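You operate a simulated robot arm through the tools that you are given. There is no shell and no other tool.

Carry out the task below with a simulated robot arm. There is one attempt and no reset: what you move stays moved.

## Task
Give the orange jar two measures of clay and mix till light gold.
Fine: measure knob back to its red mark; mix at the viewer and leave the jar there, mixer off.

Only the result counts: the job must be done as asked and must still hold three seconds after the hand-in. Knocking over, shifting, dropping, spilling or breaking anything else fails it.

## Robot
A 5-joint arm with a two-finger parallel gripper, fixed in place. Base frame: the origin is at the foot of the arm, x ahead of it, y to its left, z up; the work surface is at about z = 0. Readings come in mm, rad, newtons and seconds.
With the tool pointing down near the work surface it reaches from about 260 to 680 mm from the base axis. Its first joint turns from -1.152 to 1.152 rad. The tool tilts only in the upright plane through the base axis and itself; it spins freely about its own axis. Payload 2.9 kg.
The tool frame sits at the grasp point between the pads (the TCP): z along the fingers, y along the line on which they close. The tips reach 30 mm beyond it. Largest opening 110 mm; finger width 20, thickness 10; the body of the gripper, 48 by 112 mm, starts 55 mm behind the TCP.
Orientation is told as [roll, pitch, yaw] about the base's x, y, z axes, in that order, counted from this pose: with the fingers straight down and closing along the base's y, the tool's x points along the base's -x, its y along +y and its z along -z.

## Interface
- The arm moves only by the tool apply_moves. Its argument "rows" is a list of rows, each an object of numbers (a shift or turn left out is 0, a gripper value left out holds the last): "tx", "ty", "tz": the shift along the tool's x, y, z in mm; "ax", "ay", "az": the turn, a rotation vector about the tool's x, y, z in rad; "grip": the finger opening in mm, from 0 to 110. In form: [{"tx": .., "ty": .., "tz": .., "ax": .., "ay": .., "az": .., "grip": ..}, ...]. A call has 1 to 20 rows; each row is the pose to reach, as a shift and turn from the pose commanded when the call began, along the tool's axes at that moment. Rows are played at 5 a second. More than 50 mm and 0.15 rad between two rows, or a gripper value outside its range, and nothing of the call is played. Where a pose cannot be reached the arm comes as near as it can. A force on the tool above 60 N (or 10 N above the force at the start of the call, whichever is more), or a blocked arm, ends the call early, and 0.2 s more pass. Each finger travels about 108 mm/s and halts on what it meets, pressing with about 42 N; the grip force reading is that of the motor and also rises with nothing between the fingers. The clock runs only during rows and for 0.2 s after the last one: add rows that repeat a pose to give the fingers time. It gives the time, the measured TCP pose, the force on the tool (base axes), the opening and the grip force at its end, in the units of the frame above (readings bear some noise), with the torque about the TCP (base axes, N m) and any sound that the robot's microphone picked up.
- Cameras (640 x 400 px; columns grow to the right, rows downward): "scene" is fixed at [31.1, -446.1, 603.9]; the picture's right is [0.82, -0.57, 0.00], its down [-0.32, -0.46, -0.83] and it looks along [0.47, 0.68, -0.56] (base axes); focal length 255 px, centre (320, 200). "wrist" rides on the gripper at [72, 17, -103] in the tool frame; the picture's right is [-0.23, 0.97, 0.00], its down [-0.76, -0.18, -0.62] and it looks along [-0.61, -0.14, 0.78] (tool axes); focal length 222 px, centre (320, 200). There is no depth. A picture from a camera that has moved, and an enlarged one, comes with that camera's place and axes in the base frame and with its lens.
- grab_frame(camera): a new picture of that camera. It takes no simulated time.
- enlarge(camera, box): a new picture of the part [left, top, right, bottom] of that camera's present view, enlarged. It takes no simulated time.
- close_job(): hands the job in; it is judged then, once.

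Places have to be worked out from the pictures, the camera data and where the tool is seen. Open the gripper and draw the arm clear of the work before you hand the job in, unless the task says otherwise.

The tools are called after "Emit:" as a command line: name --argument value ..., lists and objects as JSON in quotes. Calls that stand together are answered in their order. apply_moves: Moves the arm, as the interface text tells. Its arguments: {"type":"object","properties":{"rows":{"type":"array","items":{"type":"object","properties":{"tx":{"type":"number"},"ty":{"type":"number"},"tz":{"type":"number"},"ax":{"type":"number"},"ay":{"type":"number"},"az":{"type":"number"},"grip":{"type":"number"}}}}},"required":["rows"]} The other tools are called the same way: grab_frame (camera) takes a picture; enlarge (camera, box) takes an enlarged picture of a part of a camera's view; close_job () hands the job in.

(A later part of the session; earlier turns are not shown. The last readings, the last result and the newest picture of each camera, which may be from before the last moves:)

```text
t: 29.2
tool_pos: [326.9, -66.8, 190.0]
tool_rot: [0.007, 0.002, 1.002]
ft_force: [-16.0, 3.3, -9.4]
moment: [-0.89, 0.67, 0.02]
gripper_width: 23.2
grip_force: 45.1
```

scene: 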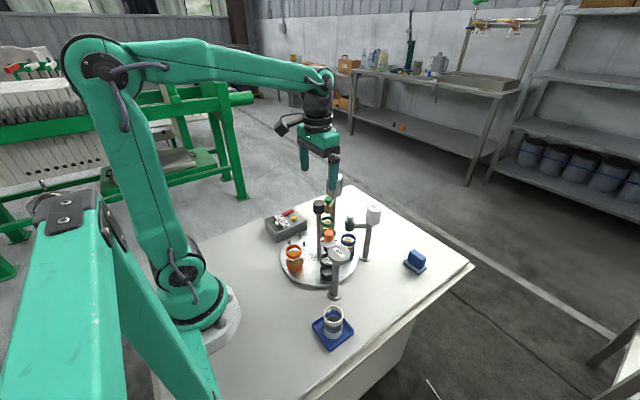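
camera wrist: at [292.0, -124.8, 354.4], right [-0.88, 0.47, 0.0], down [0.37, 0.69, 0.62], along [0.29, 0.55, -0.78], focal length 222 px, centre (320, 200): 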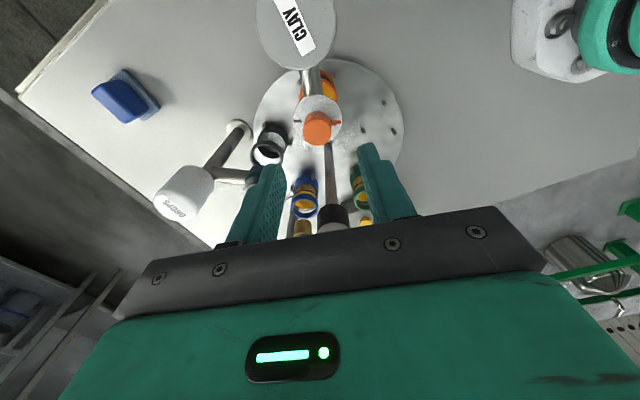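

Emit:
apply_moves --rows '[{"az": 0.06, "grip": 10}, {"az": 0.12, "grip": 10}, {"az": 0.18, "grip": 10}, {"az": 0.24, "grip": 10}, {"az": 0.3, "grip": 10}, {"az": 0.3, "grip": 10}]'

Emit:
enlarge --camera "scene" --box '[290, 185, 370, 265]'

```text
t: 30.6
tool_pos: [325.4, -65.2, 190.4]
tool_rot: [0.005, 0.005, 0.703]
ft_force: [-25.5, -17.7, -5.3]
moment: [-0.6, 0.18, 0.02]
gripper_width: 22.9
grip_force: 45.0
```

```text
5.00 times, centred on (330, 225) of scene
camera zoom: at [31.0, -446.1, 603.9], right [0.82, -0.57, 0.0], down [-0.32, -0.46, -0.83], along [0.47, 0.68, -0.56], focal length 1276 px, centre (270, 75)
```

zoom: 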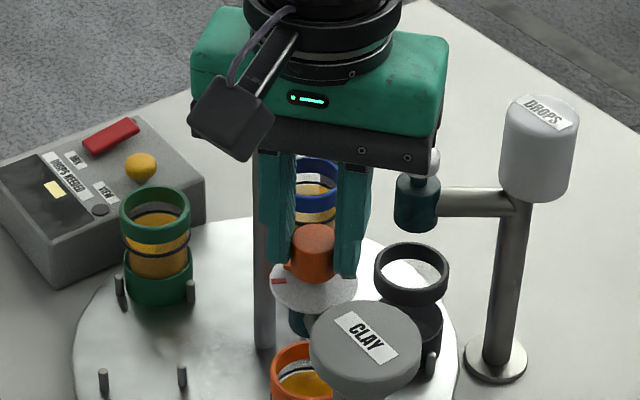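

Emit:
apply_moves --rows '[{"tx": 1.0, "grip": 10}, {"tx": 1.0, "grip": 10}, {"tx": 1.0, "az": 0.06, "grip": 10}, {"tx": 1.0, "az": 0.12, "grip": 10}, {"tx": 1.0, "az": 0.18, "grip": 10}, {"tx": 1.0, "az": 0.24, "grip": 10}, {"tx": 1.0, "az": 0.24, "grip": 10}]'

Emit:
enlarge --camera "wrist" --box '[220, 80, 420, 220]'

```text
t: 32.2
tool_pos: [326.4, -66.1, 190.6]
tool_rot: [0.004, 0.006, 0.469]
ft_force: [-14.3, 49.1, -10.9]
moment: [1.2, -0.69, 0.13]
gripper_width: 23.2
grip_force: 45.1
```

```text
2.86 times, centred on (320, 150) of wrist
camera zoom: at [254.5, -81.9, 294.9], right [-0.24, 0.97, 0.0], down [0.77, 0.18, 0.62], along [0.6, 0.15, -0.79], focal length 635 px, centre (320, 343)
```

zoom: 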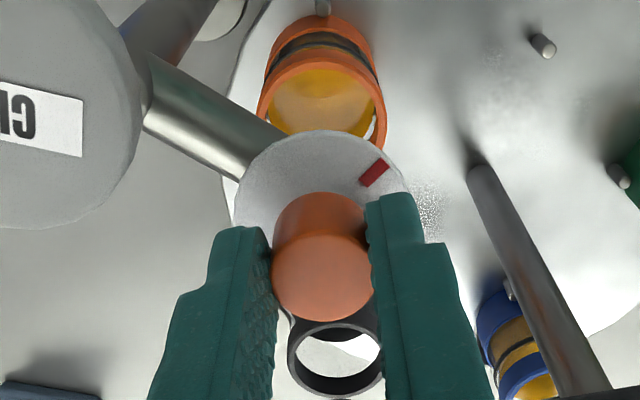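

The red mark is now clear of the pointer, at about 48 degrees turned. I relieve the +y load again and then finish to the first dark mark at 60 degrees.

Emit:
apply_moves --rows '[{"ty": 1.0, "grip": 10}, {"ty": 2.0, "grip": 10}, {"ty": 2.0, "grip": 10}, {"ty": 2.0, "az": 0.05, "grip": 10}, {"ty": 2.0, "az": 0.1, "grip": 10}, {"ty": 2.0, "az": 0.15, "grip": 10}, {"ty": 2.0, "az": 0.2, "grip": 10}, {"ty": 2.0, "az": 0.2, "grip": 10}, {"ty": 2.0, "az": 0.2, "grip": 10}]'

Emit:
enlarge --camera "wrist" --box '[220, 80, 420, 220]'

Emit:
enlarge --camera "scene" --box '[290, 205, 370, 285]'

```text
t: 34.2
tool_pos: [324.8, -64.4, 190.9]
tool_rot: [0.002, 0.004, 0.262]
ft_force: [-21.8, -22.3, -6.1]
moment: [-0.65, 0.57, -0.04]
gripper_width: 22.9
grip_force: 45.2
```

```text
2.86 times, centred on (320, 150) of wrist
camera zoom: at [251.7, -66.1, 294.7], right [-0.03, 1.0, 0.0], down [0.78, 0.03, 0.62], along [0.62, 0.02, -0.78], focal length 635 px, centre (320, 343)
```

zoom: 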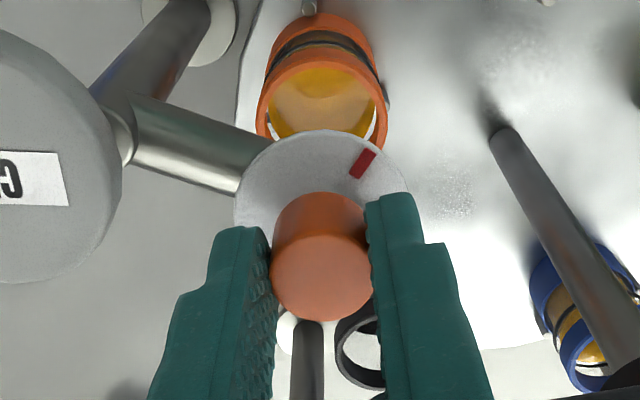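

```text
5.00 times, centred on (330, 245) of scene
camera zoom: at [31.0, -446.1, 603.9], right [0.82, -0.57, 0.0], down [-0.32, -0.46, -0.83], along [0.47, 0.68, -0.56], focal length 1276 px, centre (270, -25)
```

zoom: 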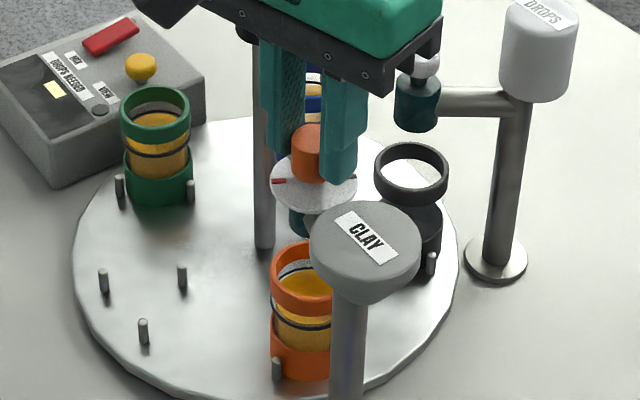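

I've turned 60 degrees with no sound reported. Before going on I briefly open the fingers to check where the pointer really is and look into the jar.

Emit:
apply_moves --rows '[{"tx": 1.0, "ty": -0.6, "grip": 10}, {"tx": 1.0, "ty": -0.6, "grip": 40}, {"tx": 1.0, "ty": -0.6, "grip": 50}, {"tx": 1.0, "ty": -0.6, "grip": 50, "tz": -20}, {"tx": 1.0, "ty": -0.6, "grip": 50, "tz": -40}, {"tx": 1.0, "ty": -0.6, "grip": 50, "tz": -40}]'

Emit:
enlarge --camera "wrist" --box '[220, 60, 420, 200]'

Emit:
enlarge --camera "scene" --box '[310, 215, 350, 265]'

```text
t: 35.6
tool_pos: [326.1, -64.4, 232.2]
tool_rot: [0.0, -0.001, 0.266]
ft_force: [-0.2, -0.9, -0.8]
moment: [-0.01, 0.01, -0.03]
gripper_width: 50.1
grip_force: 0.0
```

```text
2.86 times, centred on (320, 130) of wrist
camera zoom: at [251.6, -66.6, 335.4], right [-0.04, 1.0, 0.0], down [0.78, 0.03, 0.62], along [0.62, 0.02, -0.78], focal length 635 px, centre (320, 400)
```

zoom: 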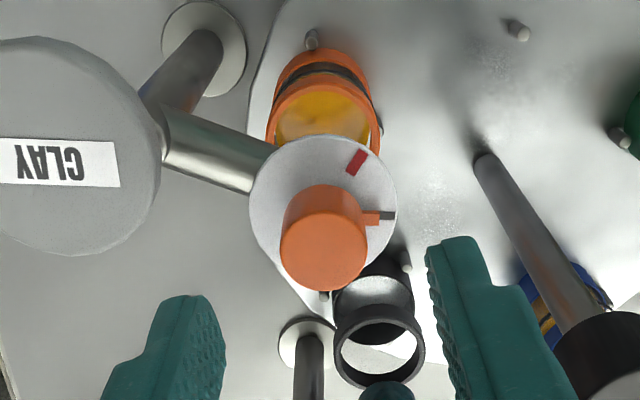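

```text
8.00 times, centred on (330, 240) of scene
camera zoom: at [31.1, -446.1, 603.9], right [0.82, -0.57, 0.0], down [-0.32, -0.46, -0.83], along [0.47, 0.68, -0.56], focal length 2041 px, centre (240, -120)
```

zoom: 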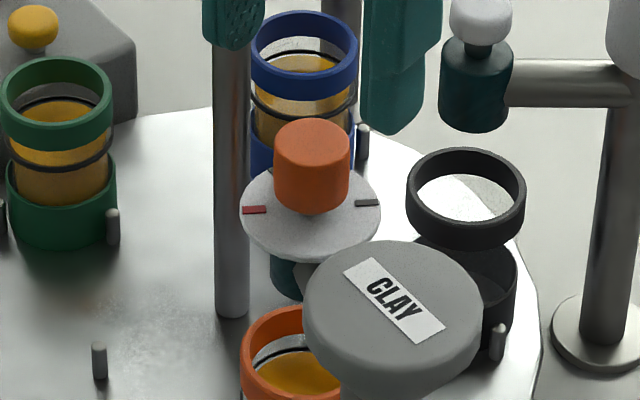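

The pointer now sits exactly on the first dark mark and holds there. I enlarge the jar contents to see whether anything has dropped yet.

Emit:
enlarge --camera "wrist" --box '[290, 65, 350, 115]'

Emit:
enlarge --camera "scene" --box '[315, 240, 350, 285]'

Emit:
enlarge --camera "scene" --box '[260, 195, 320, 245]'

```text
8.00 times, centred on (320, 90) of wrist
camera zoom: at [251.6, -66.6, 335.4], right [-0.04, 1.0, 0.0], down [0.78, 0.03, 0.62], along [0.62, 0.02, -0.78], focal length 1777 px, centre (320, 1080)
```

zoom: 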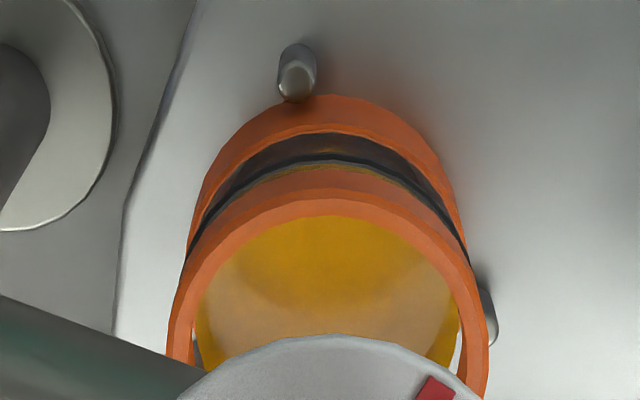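

```text
8.89 times, centred on (332, 262) of scene
camera zoom: at [31.1, -446.1, 603.9], right [0.82, -0.57, 0.0], down [-0.32, -0.46, -0.83], along [0.47, 0.68, -0.56], focal length 2268 px, centre (209, -356)
```

zoom: 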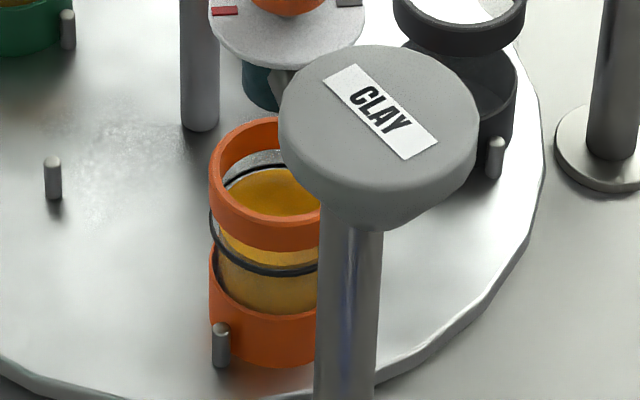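

```text
8.00 times, centred on (290, 220) of scene
camera zoom: at [31.1, -446.1, 603.9], right [0.82, -0.57, 0.0], down [-0.32, -0.46, -0.83], along [0.47, 0.68, -0.56], focal length 2041 px, centre (560, 40)
```

zoom: 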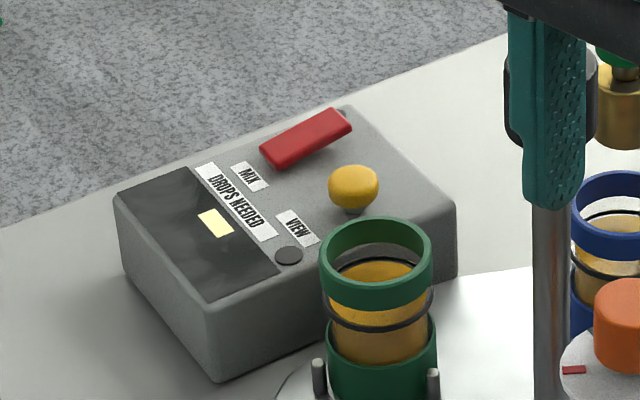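

The knob stays put and the jar shows no clear change yet. I regrip and turn on to the second mark, a further 60 degrees.

Emit:
apply_moves --rows '[{"tx": -1.0, "ty": -0.5, "tz": 25, "grip": 50}, {"tx": -1.0, "ty": -0.5, "tz": 41, "grip": 50}, {"tx": -1.0, "ty": -0.5, "tz": 41, "grip": 35}, {"tx": -1.0, "ty": -0.5, "tz": 41, "grip": 10}, {"tx": -1.0, "ty": -0.5, "tz": 41, "grip": 10}, {"tx": -1.0, "ty": -0.5, "tz": 41, "grip": 10}]'

```text
t: 37.0
tool_pos: [327.0, -63.2, 190.0]
tool_rot: [0.0, 0.001, 0.269]
ft_force: [0.5, 34.6, 2.1]
moment: [0.75, -0.13, 0.01]
gripper_width: 22.8
grip_force: 45.0
```

Emit:
apply_moves --rows '[{"ty": 1.0, "grip": 10}, {"ty": 1.7, "grip": 10}, {"ty": 1.7, "grip": 10}, {"ty": 1.7, "az": 0.06, "grip": 10}, {"ty": 1.7, "az": 0.12, "grip": 10}, {"ty": 1.7, "az": 0.18, "grip": 10}, {"ty": 1.7, "az": 0.24, "grip": 10}, {"ty": 1.7, "az": 0.24, "grip": 10}]'

```text
t: 38.8
tool_pos: [328.1, -63.3, 190.3]
tool_rot: [0.0, 0.0, 0.025]
ft_force: [-7.1, 11.7, 1.7]
moment: [0.29, -1.13, -0.02]
gripper_width: 23.0
grip_force: 45.1
```

Loads are small now, so the centring is good. I continue turning toward the second mark.

Emit:
apply_moves --rows '[{"az": 0.06, "grip": 10}, {"az": 0.12, "grip": 10}, {"az": 0.18, "grip": 10}, {"az": 0.24, "grip": 10}, {"az": 0.3, "grip": 10}, {"az": 0.36, "grip": 10}, {"az": 0.36, "grip": 10}]'

```text
t: 40.4
tool_pos: [326.2, -62.2, 190.6]
tool_rot: [0.0, 0.001, -0.333]
ft_force: [25.6, 30.9, -24.0]
moment: [0.91, 0.25, 0.04]
gripper_width: 22.9
grip_force: 44.9
```

Emit:
apply_moves --rows '[{"tx": -0.5, "ty": 1.4, "grip": 10}, {"tx": -0.5, "ty": 1.4, "grip": 10}, {"tx": -0.5, "ty": 1.4, "az": 0.06, "grip": 10}, {"tx": -0.5, "ty": 1.4, "az": 0.12, "grip": 10}, {"tx": -0.5, "ty": 1.4, "az": 0.18, "grip": 10}, {"tx": -0.5, "ty": 1.4, "az": 0.24, "grip": 10}, {"tx": -0.5, "ty": 1.4, "az": 0.24, "grip": 10}]'

```text
t: 42.0
tool_pos: [327.5, -62.5, 189.3]
tool_rot: [-0.003, 0.002, -0.578]
ft_force: [-6.2, -28.3, -6.8]
moment: [-0.32, 0.63, -0.05]
gripper_width: 23.1
grip_force: 44.7
```

Emit:
apply_moves --rows '[{"ty": -0.8, "grip": 10}, {"ty": -0.8, "az": 0.06, "grip": 10}, {"ty": -0.8, "az": 0.12, "grip": 10}, {"ty": -0.8, "az": 0.17, "grip": 10}, {"ty": -0.8, "az": 0.207, "grip": 10}, {"ty": -0.8, "az": 0.207, "grip": 10}, {"ty": -0.8, "az": 0.207, "grip": 10}]'

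Emit:
enlarge --camera "wrist" --box '[220, 60, 420, 200]'

Emit:
enlarge --camera "scene" --box '[290, 205, 370, 285]'

```text
t: 43.6
tool_pos: [326.5, -62.3, 189.9]
tool_rot: [0.0, 0.0, -0.78]
ft_force: [3.5, -12.6, -15.6]
moment: [0.09, 0.33, -0.02]
gripper_width: 23.2
grip_force: 45.1
```

```text
2.86 times, centred on (320, 130) of wrist
camera zoom: at [287.5, 1.2, 293.7], right [0.85, 0.53, 0.0], down [0.42, -0.66, 0.62], along [0.33, -0.53, -0.78], focal length 635 px, centre (320, 400)
```

zoom: 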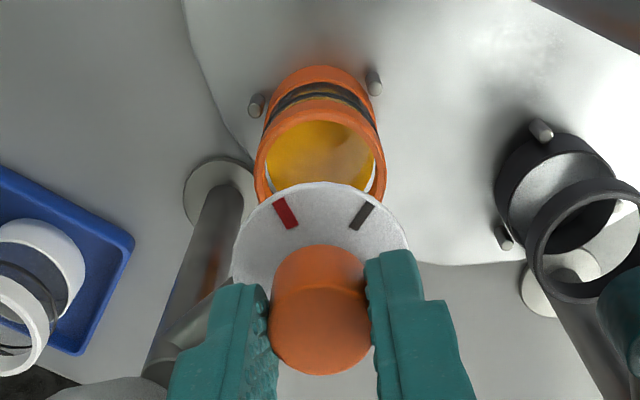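

```text
5.00 times, centred on (330, 245) of scene
camera zoom: at [31.2, -446.1, 603.9], right [0.82, -0.57, 0.0], down [-0.32, -0.46, -0.83], along [0.47, 0.68, -0.56], focal length 1276 px, centre (270, -25)
```

zoom: 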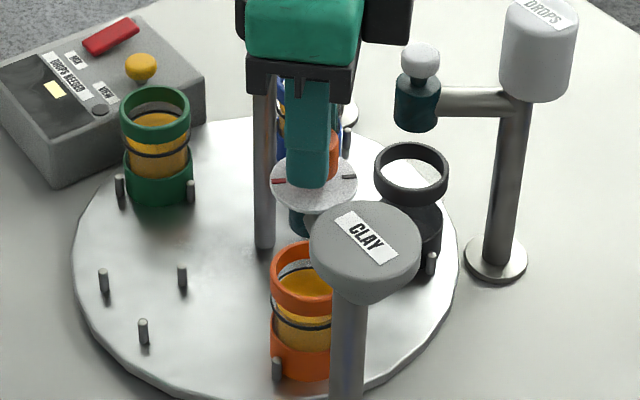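

I've turned 120 degrees in total. I open the fingers in place to confirm the pointer is on the second dark mark.

Emit:
apply_moves --rows '[{"grip": 35}, {"grip": 52}, {"grip": 52}]'

Emit:
enlarge --camera "wrist" --box '[250, 100, 390, 200]'

Emit:
enlarge --camera "wrist" --box '[290, 75, 350, 130]'

```text
t: 44.4
tool_pos: [326.6, -62.7, 191.1]
tool_rot: [0.0, 0.0, -0.782]
ft_force: [0.1, 0.3, -0.3]
moment: [-0.01, 0.0, 0.02]
gripper_width: 52.0
grip_force: 0.1
```

```text
4.00 times, centred on (320, 150) of wrist
camera zoom: at [287.3, 1.1, 294.0], right [0.85, 0.53, 0.0], down [0.42, -0.66, 0.62], along [0.33, -0.53, -0.78], focal length 888 px, centre (320, 400)
```

zoom: 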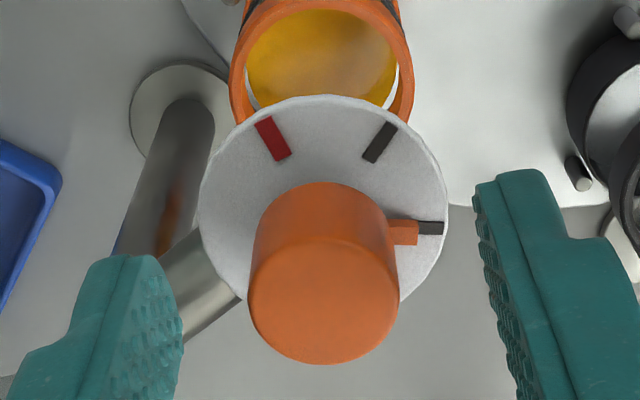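

```text
7.27 times, centred on (320, 102) of wrist
camera zoom: at [287.3, 1.1, 294.0], right [0.85, 0.53, 0.0], down [0.42, -0.66, 0.62], along [0.33, -0.53, -0.78], focal length 1615 px, centre (320, 909)
```

zoom: 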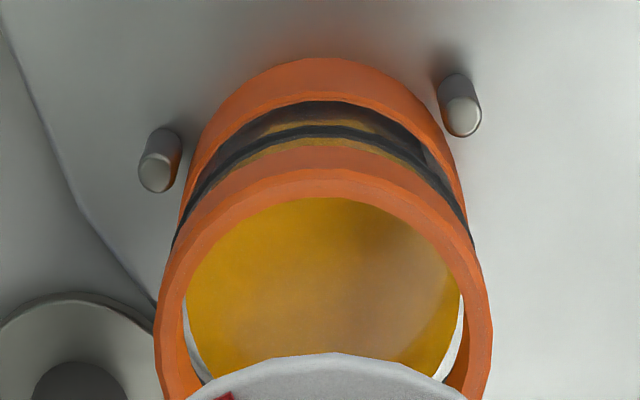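

The pointer is exactly on the second mark. I regrip and turn it back counter-clockwise to the red mark.

Emit:
apply_moves --rows '[{"grip": 35}, {"grip": 10}, {"grip": 10}, {"az": -0.06, "grip": 10}, {"az": -0.12, "grip": 10}, {"az": -0.18, "grip": 10}, {"az": -0.24, "grip": 10}, {"az": -0.24, "grip": 10}]'

```text
t: 46.2
tool_pos: [326.5, -63.6, 189.3]
tool_rot: [0.0, 0.0, -0.541]
ft_force: [8.0, 6.3, -14.0]
moment: [-0.43, -1.13, 0.03]
gripper_width: 23.0
grip_force: 45.0
```

Emit:
apply_moves --rows '[{"az": -0.06, "grip": 10}, {"az": -0.12, "grip": 10}, {"az": -0.18, "grip": 10}, {"az": -0.24, "grip": 10}, {"az": -0.3, "grip": 10}, {"az": -0.36, "grip": 10}, {"az": -0.36, "grip": 10}]'

```text
t: 47.8
tool_pos: [326.2, -63.1, 189.6]
tool_rot: [0.0, 0.002, -0.18]
ft_force: [4.1, -4.4, -15.6]
moment: [-0.32, -1.28, 0.02]
gripper_width: 23.1
grip_force: 45.0
```

Emit:
apply_moves --rows '[{"az": -0.06, "grip": 10}, {"az": -0.12, "grip": 10}, {"az": -0.18, "grip": 10}, {"az": -0.24, "grip": 10}, {"az": -0.3, "grip": 10}, {"az": -0.36, "grip": 10}, {"az": -0.42, "grip": 10}, {"az": -0.42, "grip": 10}]'

```text
t: 49.6
tool_pos: [326.9, -63.8, 189.8]
tool_rot: [0.001, 0.0, 0.237]
ft_force: [-9.8, -35.5, 3.4]
moment: [-0.99, 1.04, -0.04]
gripper_width: 22.9
grip_force: 45.0
```

Emit:
apply_moves --rows '[{"ty": -1.4, "grip": 10}, {"ty": -1.4, "grip": 10}, {"ty": -1.4, "az": -0.06, "grip": 10}, {"ty": -1.4, "az": -0.12, "grip": 10}, {"ty": -1.4, "az": -0.18, "grip": 10}, {"ty": -1.4, "az": -0.24, "grip": 10}, {"ty": -1.4, "az": -0.3, "grip": 10}, {"ty": -1.4, "az": -0.36, "grip": 10}, {"ty": -1.4, "az": -0.36, "grip": 10}]'

```text
t: 51.6
tool_pos: [326.2, -64.0, 190.0]
tool_rot: [0.0, 0.001, 0.6]
ft_force: [0.2, 6.4, -8.0]
moment: [-0.37, 0.92, 0.0]
gripper_width: 23.0
grip_force: 45.1
```

Emit:
apply_moves --rows '[{"az": -0.06, "grip": 10}, {"az": -0.12, "grip": 10}, {"az": -0.18, "grip": 10}, {"az": -0.24, "grip": 10}, {"az": -0.3, "grip": 10}, {"az": -0.36, "grip": 10}, {"az": -0.42, "grip": 10}, {"az": -0.42, "grip": 10}]'

```text
t: 53.4
tool_pos: [327.2, -64.1, 189.6]
tool_rot: [-0.001, 0.001, 1.021]
ft_force: [-11.6, -2.6, 2.4]
moment: [-0.54, 0.67, 0.01]
gripper_width: 22.8
grip_force: 44.9
```

Emit:
apply_moves --rows '[{"az": -0.06, "grip": 10}, {"az": -0.12, "grip": 10}, {"az": -0.18, "grip": 10}, {"az": -0.24, "grip": 10}, {"az": -0.28, "grip": 10}, {"az": -0.29, "grip": 10}, {"az": -0.29, "grip": 10}]'

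Emit:
enlarge --camera "scene" --box '[290, 205, 370, 285]'

```text
t: 55.0
tool_pos: [325.9, -65.2, 189.5]
tool_rot: [-0.001, -0.001, 1.309]
ft_force: [-1.5, -17.0, -9.4]
moment: [-0.37, -0.14, 0.03]
gripper_width: 22.9
grip_force: 44.5
```

```text
5.00 times, centred on (330, 245) of scene
camera zoom: at [31.1, -446.1, 603.9], right [0.82, -0.57, 0.0], down [-0.32, -0.46, -0.83], along [0.47, 0.68, -0.56], focal length 1276 px, centre (270, -25)
```

zoom: 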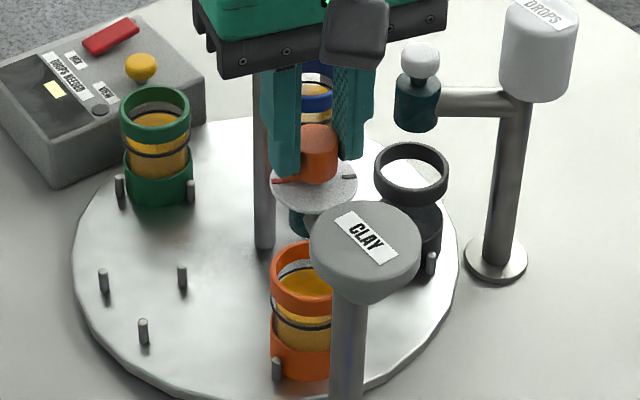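

The knob should be back at red. I release, rise straight up, and check the pointer and the jar contents.

Emit:
apply_moves --rows '[{"grip": 35}, {"grip": 52}, {"grip": 52, "tz": -25}, {"grip": 52, "tz": -60}, {"grip": 52, "tz": -60}]'

Emit:
enlarge --camera "wrist" --box '[240, 60, 400, 190]'

Emit:
enlarge --camera "scene" --box '[310, 215, 350, 265]'

```text
t: 56.2
tool_pos: [327.0, -64.0, 251.8]
tool_rot: [0.002, -0.001, 1.308]
ft_force: [0.0, 1.0, 0.8]
moment: [-0.01, -0.02, 0.01]
gripper_width: 52.1
grip_force: 0.0
```

```text
3.08 times, centred on (320, 125) of wrist
camera zoom: at [292.8, -128.4, 355.8], right [-0.88, 0.47, 0.0], down [0.37, 0.69, 0.62], along [0.29, 0.55, -0.78], focal length 684 px, centre (320, 431)
```

zoom: 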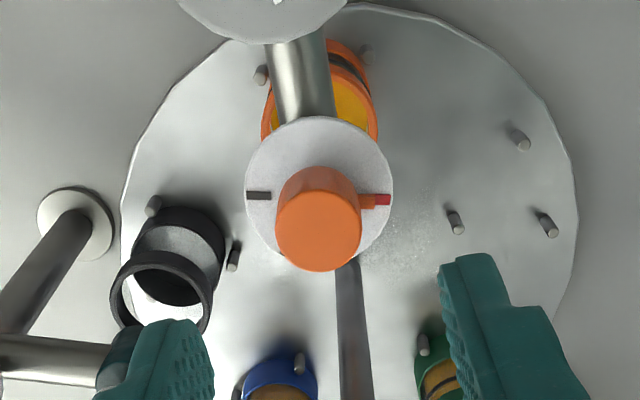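

```text
8.00 times, centred on (330, 240) of scene
camera zoom: at [31.1, -446.1, 603.9], right [0.82, -0.57, 0.0], down [-0.32, -0.46, -0.83], along [0.47, 0.68, -0.56], focal length 2041 px, centre (240, -120)
```

zoom: 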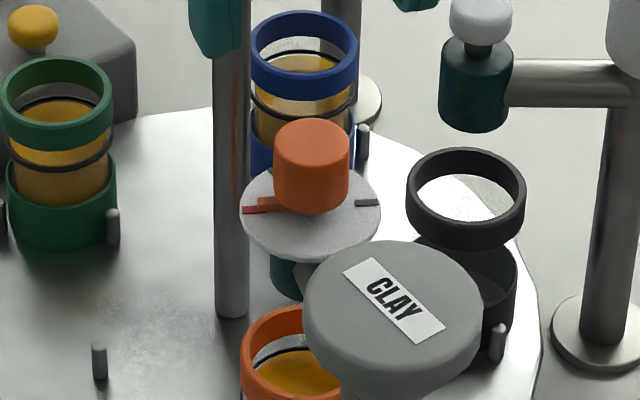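

The pointer is back on the red mark. Next I go to the turntable cap to carry the orange jar from the clay station clockwise two seats to the viewer.

Emit:
apply_moves --rows '[{"tz": -45, "grip": 60}, {"tz": -60, "tx": -43, "ty": -2.5, "grip": 60}, {"tz": -60, "tx": -85.8, "ty": -4.9, "grip": 60}, {"tz": -20, "tx": -85.8, "ty": -4.9, "grip": 60}, {"tz": 15, "tx": -85.8, "ty": -4.9, "grip": 60}, {"tz": 40, "tx": -85.8, "ty": -4.9, "grip": 60}, {"tz": 50, "tx": -85.8, "ty": -4.9, "grip": 60}, {"tz": 50, "tx": -85.8, "ty": -4.9, "grip": 60}]'

Emit:
enlarge --camera "wrist" --box '[220, 80, 420, 220]'

Emit:
enlarge --camera "scene" --box '[275, 205, 375, 285]'

```text
t: 58.0
tool_pos: [354.2, 18.8, 200.5]
tool_rot: [0.002, -0.001, 1.31]
ft_force: [-0.6, 0.1, 0.7]
moment: [-0.01, 0.01, 0.0]
gripper_width: 60.3
grip_force: 0.1
```

```text
2.86 times, centred on (320, 150) of wrist
camera zoom: at [319.3, -47.1, 304.5], right [-0.88, 0.47, 0.0], down [0.37, 0.69, 0.62], along [0.29, 0.55, -0.78], focal length 635 px, centre (320, 343)
```

zoom: 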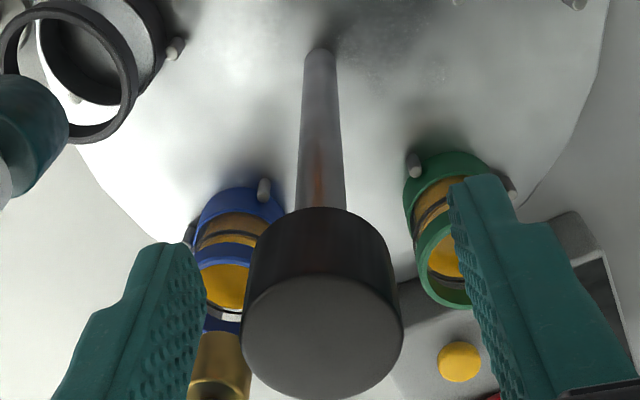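

```text
5.00 times, centred on (325, 245) of scene
camera zoom: at [31.1, -446.1, 603.9], right [0.82, -0.57, 0.0], down [-0.32, -0.46, -0.83], along [0.47, 0.68, -0.56], focal length 1276 px, centre (295, -25)
```

zoom: 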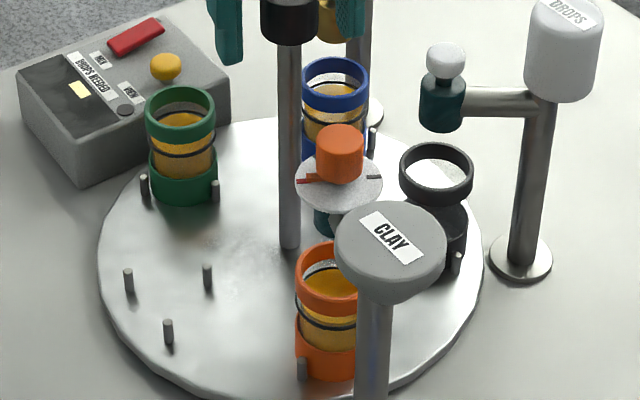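

The fingers straddle the cap. I close on it and check the load before turning clockwise.

Emit:
apply_moves --rows '[{"grip": 45}, {"grip": 20}, {"grip": 20}]'

```text
t: 58.8
tool_pos: [355.0, 17.9, 200.5]
tool_rot: [-0.002, 0.0, 1.31]
ft_force: [5.1, -1.8, -6.6]
moment: [0.37, -0.47, -0.01]
gripper_width: 30.8
grip_force: 44.7
```

Well centred now, with only about 5 N of load. I turn clockwise in steps, watching the force.

Emit:
apply_moves --rows '[{"az": 0.04, "grip": 20}, {"az": 0.1, "grip": 20}, {"az": 0.16, "grip": 20}, {"az": 0.22, "grip": 20}, {"az": 0.28, "grip": 20}, {"az": 0.34, "grip": 20}, {"az": 0.4, "grip": 20}, {"az": 0.4, "grip": 20}]'

```text
t: 60.6
tool_pos: [354.2, 18.0, 200.6]
tool_rot: [0.0, -0.001, 0.912]
ft_force: [-11.9, 44.7, 16.4]
moment: [0.31, -0.15, 0.09]
gripper_width: 30.6
grip_force: 45.2
```

Emit:
apply_moves --rows '[{"tx": -0.6, "ty": 0.8, "grip": 20}, {"tx": -1.1, "ty": 1.4, "grip": 20}, {"tx": -1.1, "ty": 1.4, "grip": 20}, {"tx": -1.1, "ty": 1.4, "az": 0.05, "grip": 20}, {"tx": -1.1, "ty": 1.4, "az": 0.11, "grip": 20}, {"tx": -1.1, "ty": 1.4, "az": 0.17, "grip": 20}, {"tx": -1.1, "ty": 1.4, "az": 0.23, "grip": 20}, {"tx": -1.1, "ty": 1.4, "az": 0.29, "grip": 20}, {"tx": -1.1, "ty": 1.4, "az": 0.29, "grip": 20}]'

```text
t: 62.6
tool_pos: [354.1, 18.8, 201.3]
tool_rot: [0.003, 0.001, 0.617]
ft_force: [-18.3, 8.8, 34.4]
moment: [-0.21, 0.36, 0.0]
gripper_width: 30.8
grip_force: 45.1
```

Emit:
apply_moves --rows '[{"tx": 0.3, "ty": 0.7, "tz": -1.2, "grip": 20}, {"tx": 0.3, "ty": 0.7, "tz": -1.2, "grip": 20}, {"tx": 0.3, "ty": 0.7, "tz": -1.2, "az": 0.05, "grip": 20}, {"tx": 0.3, "ty": 0.7, "tz": -1.2, "az": 0.11, "grip": 20}, {"tx": 0.3, "ty": 0.7, "tz": -1.2, "az": 0.17, "grip": 20}, {"tx": 0.3, "ty": 0.7, "tz": -1.2, "az": 0.23, "grip": 20}, {"tx": 0.3, "ty": 0.7, "tz": -1.2, "az": 0.29, "grip": 20}, {"tx": 0.3, "ty": 0.7, "tz": -1.2, "az": 0.29, "grip": 20}]'

Emit:
enlarge --camera "scene" --box '[275, 205, 375, 285]'

```text
t: 64.4
tool_pos: [353.1, 17.9, 200.8]
tool_rot: [0.0, 0.002, 0.329]
ft_force: [0.1, -7.9, -14.0]
moment: [0.16, -1.21, -0.05]
gripper_width: 30.7
grip_force: 45.1
```

```text
5.00 times, centred on (325, 245) of scene
camera zoom: at [31.1, -446.1, 603.9], right [0.82, -0.57, 0.0], down [-0.32, -0.46, -0.83], along [0.47, 0.68, -0.56], focal length 1276 px, centre (295, -25)
```

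zoom: 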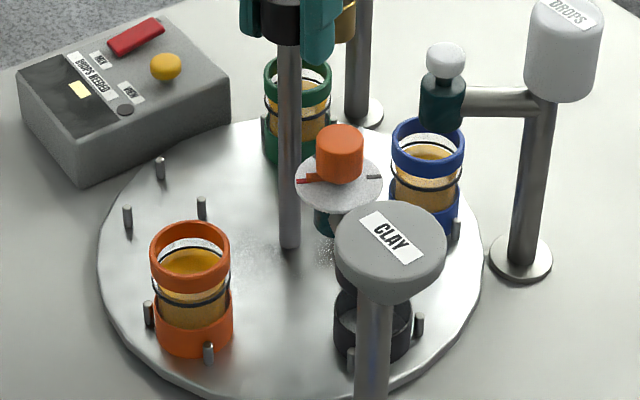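

The orange jar is moving round cleanly and loads are low, so I continue.

Emit:
apply_moves --rows '[{"az": 0.05, "grip": 20}, {"az": 0.11, "grip": 20}, {"az": 0.17, "grip": 20}, {"az": 0.23, "grip": 20}, {"az": 0.29, "grip": 20}, {"az": 0.35, "grip": 20}, {"az": 0.35, "grip": 20}]'

```text
t: 66.0
tool_pos: [352.8, 19.1, 201.1]
tool_rot: [-0.001, 0.002, -0.018]
ft_force: [0.2, 40.3, -23.2]
moment: [0.15, 1.16, 0.06]
gripper_width: 31.1
grip_force: 45.1
```

Emit:
apply_moves --rows '[{"ty": 0.9, "grip": 20}, {"ty": 1.7, "grip": 20}, {"ty": 1.7, "grip": 20}, {"ty": 1.7, "az": 0.05, "grip": 20}, {"ty": 1.7, "az": 0.11, "grip": 20}, {"ty": 1.7, "az": 0.17, "grip": 20}, {"ty": 1.7, "az": 0.23, "grip": 20}, {"ty": 1.7, "az": 0.29, "grip": 20}, {"ty": 1.7, "az": 0.29, "grip": 20}]'

```text
t: 68.0
tool_pos: [352.1, 21.0, 202.2]
tool_rot: [-0.002, 0.003, -0.311]
ft_force: [1.3, 0.3, -29.8]
moment: [0.14, -0.44, -0.02]
gripper_width: 30.9
grip_force: 44.6
```

Emit:
apply_moves --rows '[{"tz": 0.8, "grip": 20}, {"tz": 0.8, "az": 0.05, "grip": 20}, {"tz": 0.8, "az": 0.11, "grip": 20}, {"tz": 0.8, "az": 0.17, "grip": 20}, {"tz": 0.8, "az": 0.23, "grip": 20}, {"tz": 0.8, "az": 0.29, "grip": 20}, {"tz": 0.8, "az": 0.35, "grip": 20}, {"tz": 0.8, "az": 0.35, "grip": 20}]'

Emit:
enlarge --camera "scene" --box '[275, 205, 375, 285]'

```text
t: 69.8
tool_pos: [353.5, 22.3, 200.8]
tool_rot: [0.002, -0.001, -0.659]
ft_force: [-12.5, 28.4, 4.1]
moment: [0.62, 0.65, 0.0]
gripper_width: 30.8
grip_force: 45.1
```

```text
5.00 times, centred on (325, 245) of scene
camera zoom: at [31.1, -446.0, 603.9], right [0.82, -0.57, 0.0], down [-0.32, -0.46, -0.83], along [0.47, 0.68, -0.56], focal length 1276 px, centre (295, -25)
```

zoom: 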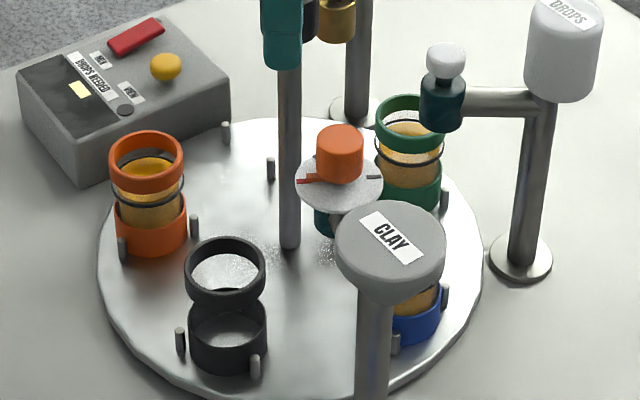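

Emit:
apply_moves --rows '[{"tx": 0.9, "ty": 0.7, "grip": 20}, {"tx": 0.9, "ty": 0.7, "grip": 20}, {"tx": 0.9, "ty": 0.7, "az": 0.05, "grip": 20}, {"tx": 0.9, "ty": 0.7, "az": 0.11, "grip": 20}, {"tx": 0.9, "ty": 0.7, "az": 0.17, "grip": 20}, {"tx": 0.9, "ty": 0.7, "az": 0.23, "grip": 20}, {"tx": 0.9, "ty": 0.7, "az": 0.29, "grip": 20}, {"tx": 0.9, "ty": 0.7, "az": 0.29, "grip": 20}]'

```text
t: 71.6
tool_pos: [354.3, 23.1, 201.7]
tool_rot: [0.003, -0.001, -0.952]
ft_force: [14.2, 16.2, 5.8]
moment: [0.11, 0.79, 0.01]
gripper_width: 31.2
grip_force: 44.7
```

Emit:
apply_moves --rows '[{"az": 0.05, "grip": 20}, {"az": 0.1, "grip": 20}, {"az": 0.15, "grip": 20}, {"az": 0.2, "grip": 20}, {"az": 0.24, "grip": 20}, {"az": 0.251, "grip": 20}, {"az": 0.251, "grip": 20}]'

Emit:
enlarge --camera "scene" --box '[275, 205, 375, 285]'

```text
t: 73.2
tool_pos: [354.9, 22.7, 200.7]
tool_rot: [0.001, -0.003, -1.201]
ft_force: [22.6, 34.3, 2.7]
moment: [0.06, 0.43, 0.09]
gripper_width: 30.7
grip_force: 44.8
```

```text
5.00 times, centred on (325, 245) of scene
camera zoom: at [31.1, -446.0, 603.9], right [0.82, -0.57, 0.0], down [-0.32, -0.46, -0.83], along [0.47, 0.68, -0.56], focal length 1276 px, centre (295, -25)
```

zoom: 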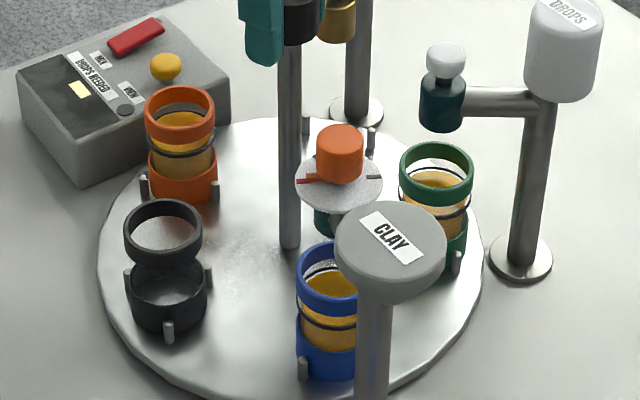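

The orange jar now occupies exactly the viewer seat; the pins coincide with the earlier aligned picture. I release and lift, then inspect the panel and the jar.

Emit:
apply_moves --rows '[{"grip": 45}, {"grip": 65}, {"grip": 65, "tz": -20}, {"grip": 65, "tz": -60}, {"grip": 65, "tz": -105}, {"grip": 65, "tz": -130}, {"grip": 65, "tz": -130}]'

Emit:
grab_frame --camera "wrist"

Emit:
enlarge --camera "scene" --box '[260, 195, 340, 250]'

```text
t: 74.8
tool_pos: [355.6, 22.8, 331.7]
tool_rot: [-0.001, 0.0, -1.202]
ft_force: [0.3, 0.4, 0.2]
moment: [0.01, 0.0, -0.01]
gripper_width: 65.0
grip_force: 0.0
```

```text
taken
camera wrist: at [345.1, 97.0, 434.5], right [0.99, 0.14, 0.0], down [0.11, -0.77, 0.62], along [0.09, -0.62, -0.78], focal length 222 px, centre (320, 200)
```

wrist: 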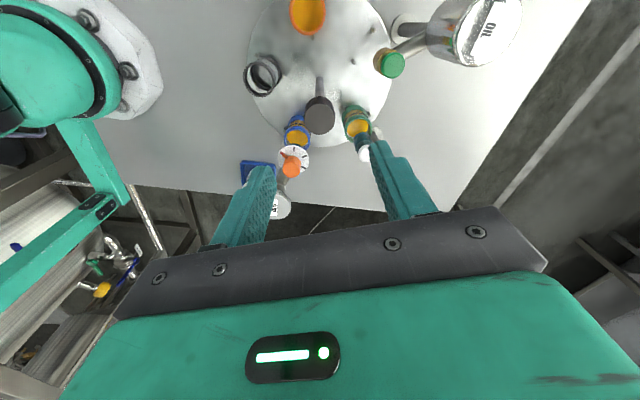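

```text
7.27 times, centred on (300, 222) of scene
camera zoom: at [31.1, -446.1, 603.9], right [0.82, -0.57, 0.0], down [-0.32, -0.46, -0.83], along [0.47, 0.68, -0.56], focal length 1855 px, centre (466, 36)
```

zoom: 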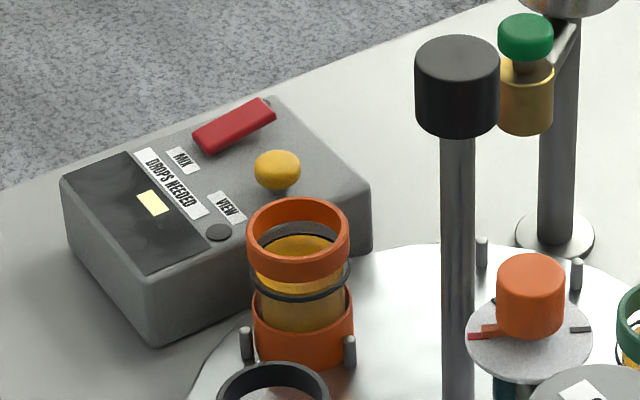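

I move the wrist camera to the robot side of the viewer box, un-spinning the tool, so I can look down on the panel and into the jar.

Emit:
apply_moves --rows '[{"tx": 15.8, "ty": -3.5, "az": -0.133}, {"tx": 31.6, "ty": -7, "az": -0.267}, {"tx": 47.4, "ty": -10.6, "az": -0.4}, {"tx": 63, "ty": -14.2, "az": -0.533}, {"tx": 79, "ty": -17.7, "az": -0.667}, {"tx": 95, "ty": -21.3, "az": -0.8}, {"tx": 110.5, "ty": -24.8, "az": -0.933}, {"tx": 126, "ty": -28.4, "az": -1.067}, {"tx": 142, "ty": -32, "az": -1.2}, {"tx": 142, "ty": -32, "az": -1.2, "tz": 40}, {"tx": 142, "ty": -32, "az": -1.2, "tz": 70}, {"tx": 142, "ty": -32, "az": -1.2, "tz": 70}]'

Emit:
grab_frame --camera "wrist"

Emit:
enlarge --camera "wrist" --box '[250, 60, 430, 190]'

```text
t: 77.4
tool_pos: [272.5, 143.2, 258.7]
tool_rot: [0.001, 0.002, -0.002]
ft_force: [-0.4, 0.1, 1.1]
moment: [0.01, 0.01, 0.04]
gripper_width: 65.1
grip_force: 0.0
```

```text
taken
camera wrist: at [200.3, 161.0, 362.5], right [0.23, 0.97, 0.0], down [0.76, -0.18, 0.62], along [0.61, -0.14, -0.78], focal length 222 px, centre (320, 200)
```

wrist: 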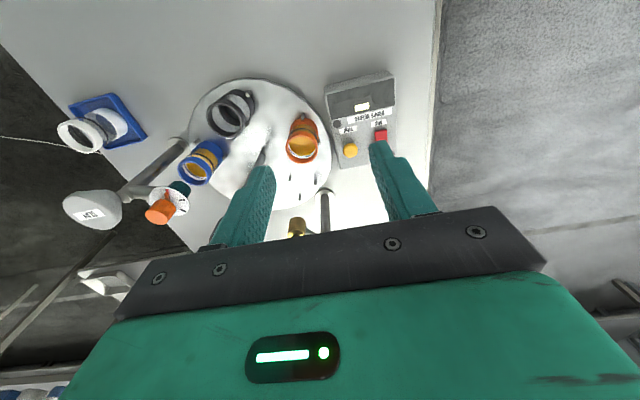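

```text
3.08 times, centred on (340, 125) of wrist
camera zoom: at [200.3, 161.0, 362.5], right [0.23, 0.97, 0.0], down [0.76, -0.18, 0.62], along [0.61, -0.14, -0.78], focal length 684 px, centre (258, 431)
```

zoom: 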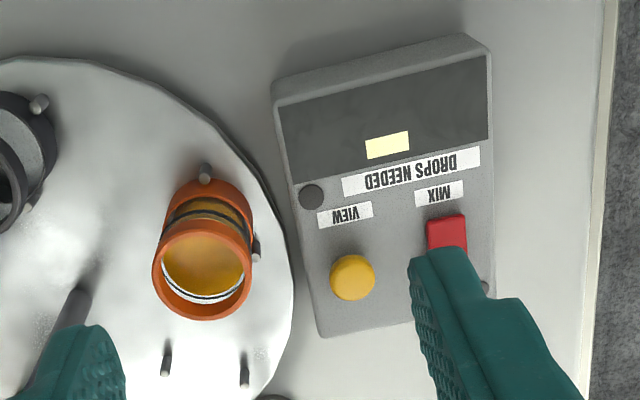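

Emit:
enlarge --camera "wrist" --box '[280, 105, 330, 165]'

Emit:
enlarge --camera "wrist" --box '[170, 130, 240, 190]'

Emit:
enlarge --camera "wrist" --box '[320, 70, 410, 130]'

Emit:
enlarge --camera "scene" --box '[280, 215, 360, 285]'

```text
6.67 times, centred on (305, 135) of wrist
camera zoom: at [200.3, 161.0, 362.5], right [0.23, 0.97, 0.0], down [0.76, -0.18, 0.62], along [0.61, -0.14, -0.78], focal length 1481 px, centre (420, 633)
```

zoom: 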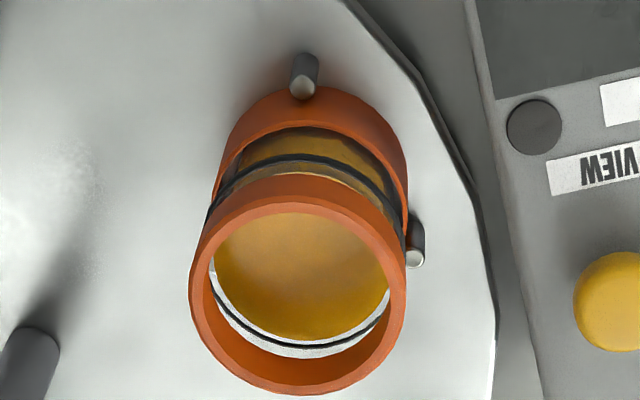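

```text
6.67 times, centred on (205, 160) of wrist
camera zoom: at [200.3, 161.0, 362.5], right [0.23, 0.97, 0.0], down [0.76, -0.18, 0.62], along [0.61, -0.14, -0.78], focal length 1481 px, centre (1087, 467)
```

zoom: 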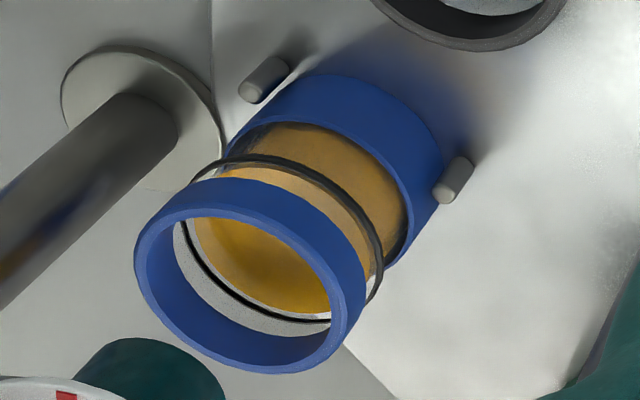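

```text
6.67 times, centred on (365, 100) of wrist
camera zoom: at [200.3, 161.0, 362.5], right [0.23, 0.97, 0.0], down [0.76, -0.18, 0.62], along [0.61, -0.14, -0.78], focal length 1481 px, centre (20, 867)
```

zoom: 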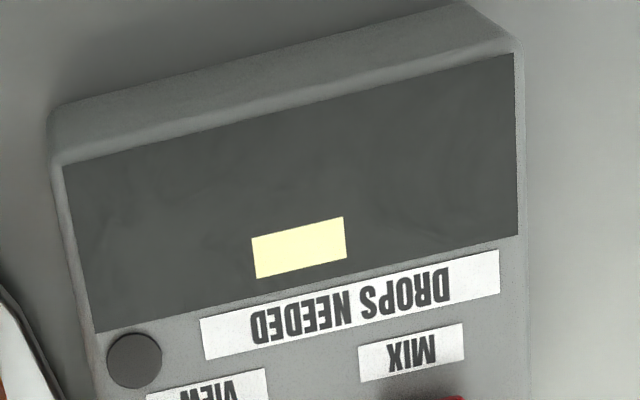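

```text
5.71 times, centred on (320, 250) of scene
camera zoom: at [31.1, -446.1, 603.9], right [0.82, -0.57, 0.0], down [-0.32, -0.46, -0.83], along [0.47, 0.68, -0.56], focal length 1458 px, centre (320, -86)
```

zoom: 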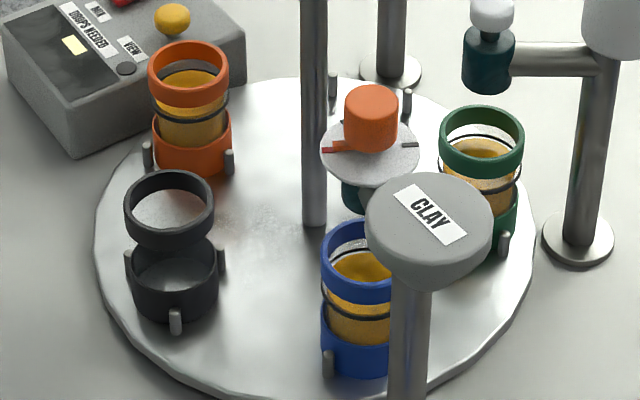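

The panel still shows a single pale bar, possibly just a dash. I look closely at the red MIX rocker and the VIEW button from the scene camera to see the rocker's tilt.

Emit:
enlarge --camera "scene" --box '[270, 200, 310, 235]'

Emit:
enlarge --camera "wrist" --box '[330, 100, 420, 170]'

```text
11.43 times, centred on (290, 218) of scene
camera zoom: at [31.1, -446.1, 603.9], right [0.82, -0.57, 0.0], down [-0.32, -0.46, -0.83], along [0.47, 0.68, -0.56], focal length 2916 px, centre (663, 0)
```

zoom: 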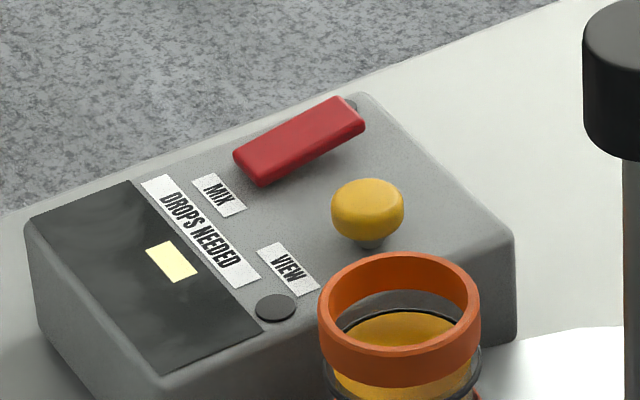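

```text
5.71 times, centred on (375, 135) of wrist
camera zoom: at [200.3, 161.0, 362.5], right [0.23, 0.97, 0.0], down [0.76, -0.18, 0.62], along [0.61, -0.14, -0.78], focal length 1269 px, centre (6, 571)
```

zoom: 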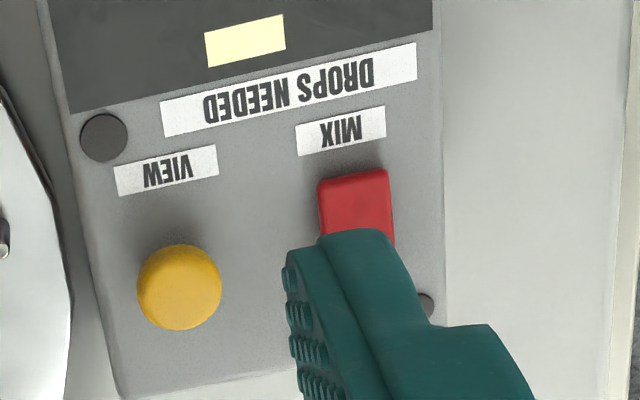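

The MIX rocker's far (+x) end is raised, so I take it to be off now. First I'll press VIEW: I close the fingers and hover over the yellow button at about (353,169).

Emit:
apply_moves --rows '[{"tx": -40, "ty": 13, "grip": 30}, {"tx": -80.5, "ty": 26, "grip": 0}, {"tx": -80.5, "ty": 26, "tz": 45, "grip": 0}, {"tx": -80.5, "ty": 26, "tz": 90, "grip": 0}, {"tx": -80.5, "ty": 26, "tz": 125, "grip": 0}, {"tx": -80.5, "ty": 26, "tz": 125, "grip": 0}]'

Emit:
enlarge --camera "wrist" --box '[220, 80, 420, 220]'

Emit:
enlarge --camera "scene" --box '[260, 180, 340, 250]'

```text
t: 78.8
tool_pos: [351.0, 168.1, 134.2]
tool_rot: [-0.002, -0.001, 0.0]
ft_force: [-0.1, 0.6, 0.3]
moment: [-0.03, 0.01, 0.0]
gripper_width: 0.0
grip_force: 38.0
```

```text
2.86 times, centred on (320, 150) of wrist
camera zoom: at [278.8, 186.5, 238.6], right [0.23, 0.97, 0.0], down [0.76, -0.18, 0.62], along [0.61, -0.14, -0.78], focal length 635 px, centre (320, 343)
```

zoom: 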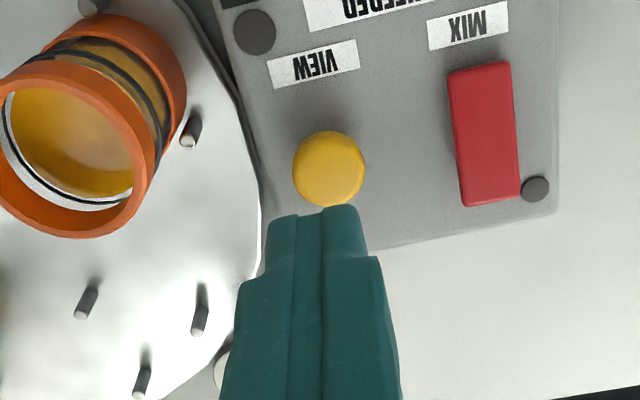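

```text
5.71 times, centred on (300, 215) of scene
camera zoom: at [31.1, -446.1, 603.9], right [0.82, -0.57, 0.0], down [-0.32, -0.46, -0.83], along [0.47, 0.68, -0.56], focal length 1458 px, centre (434, 114)
```

zoom: 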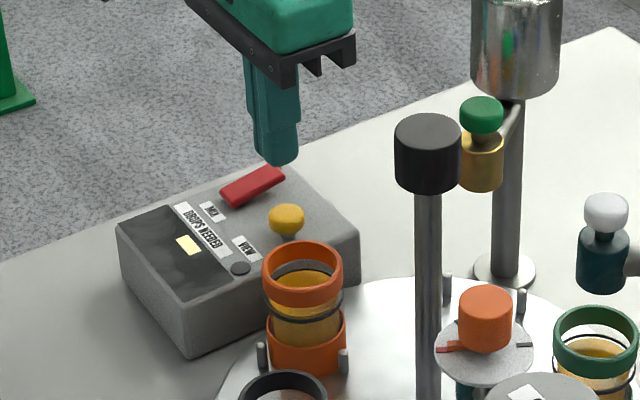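

The closed fingertips line up over the VIEW button. I press down slowly.

Emit:
apply_moves --rows '[{"tz": 20}, {"tz": 30}, {"tz": 34}, {"tz": 37}, {"tz": 39}, {"tz": 40}]'

Emit:
enlarge --camera "scene" --box '[260, 180, 340, 250]'

```text
t: 80.2
tool_pos: [351.8, 168.8, 95.1]
tool_rot: [0.002, 0.003, -0.003]
ft_force: [-0.6, 0.8, -0.8]
moment: [0.01, -0.01, -0.04]
gripper_width: 0.1
grip_force: 37.4
```

```text
5.71 times, centred on (300, 215) of scene
camera zoom: at [31.1, -446.1, 603.9], right [0.82, -0.57, 0.0], down [-0.32, -0.46, -0.83], along [0.47, 0.68, -0.56], focal length 1458 px, centre (434, 114)
```

zoom: 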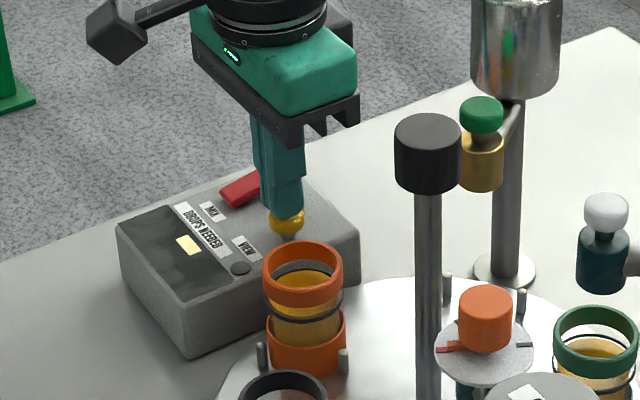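

Just about to touch, with no force yet. I continue down in 1 to 2 mm steps.

Emit:
apply_moves --rows '[{"tz": 1.5}, {"tz": 3}, {"tz": 4.5}, {"tz": 6}]'

Emit:
enlarge --camera "scene" --box '[260, 180, 340, 250]'

```text
t: 81.2
tool_pos: [353.3, 169.8, 89.4]
tool_rot: [0.0, 0.0, -0.002]
ft_force: [-0.7, 0.9, 1.1]
moment: [0.02, -0.01, -0.02]
gripper_width: 0.0
grip_force: 38.1
```

```text
5.71 times, centred on (300, 215) of scene
camera zoom: at [31.1, -446.1, 603.9], right [0.82, -0.57, 0.0], down [-0.32, -0.46, -0.83], along [0.47, 0.68, -0.56], focal length 1458 px, centre (434, 114)
```

zoom: 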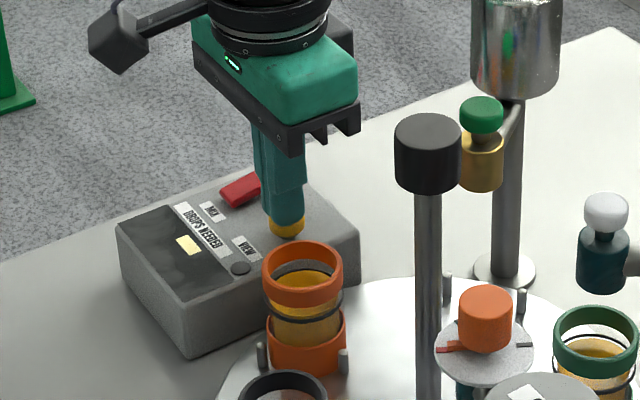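

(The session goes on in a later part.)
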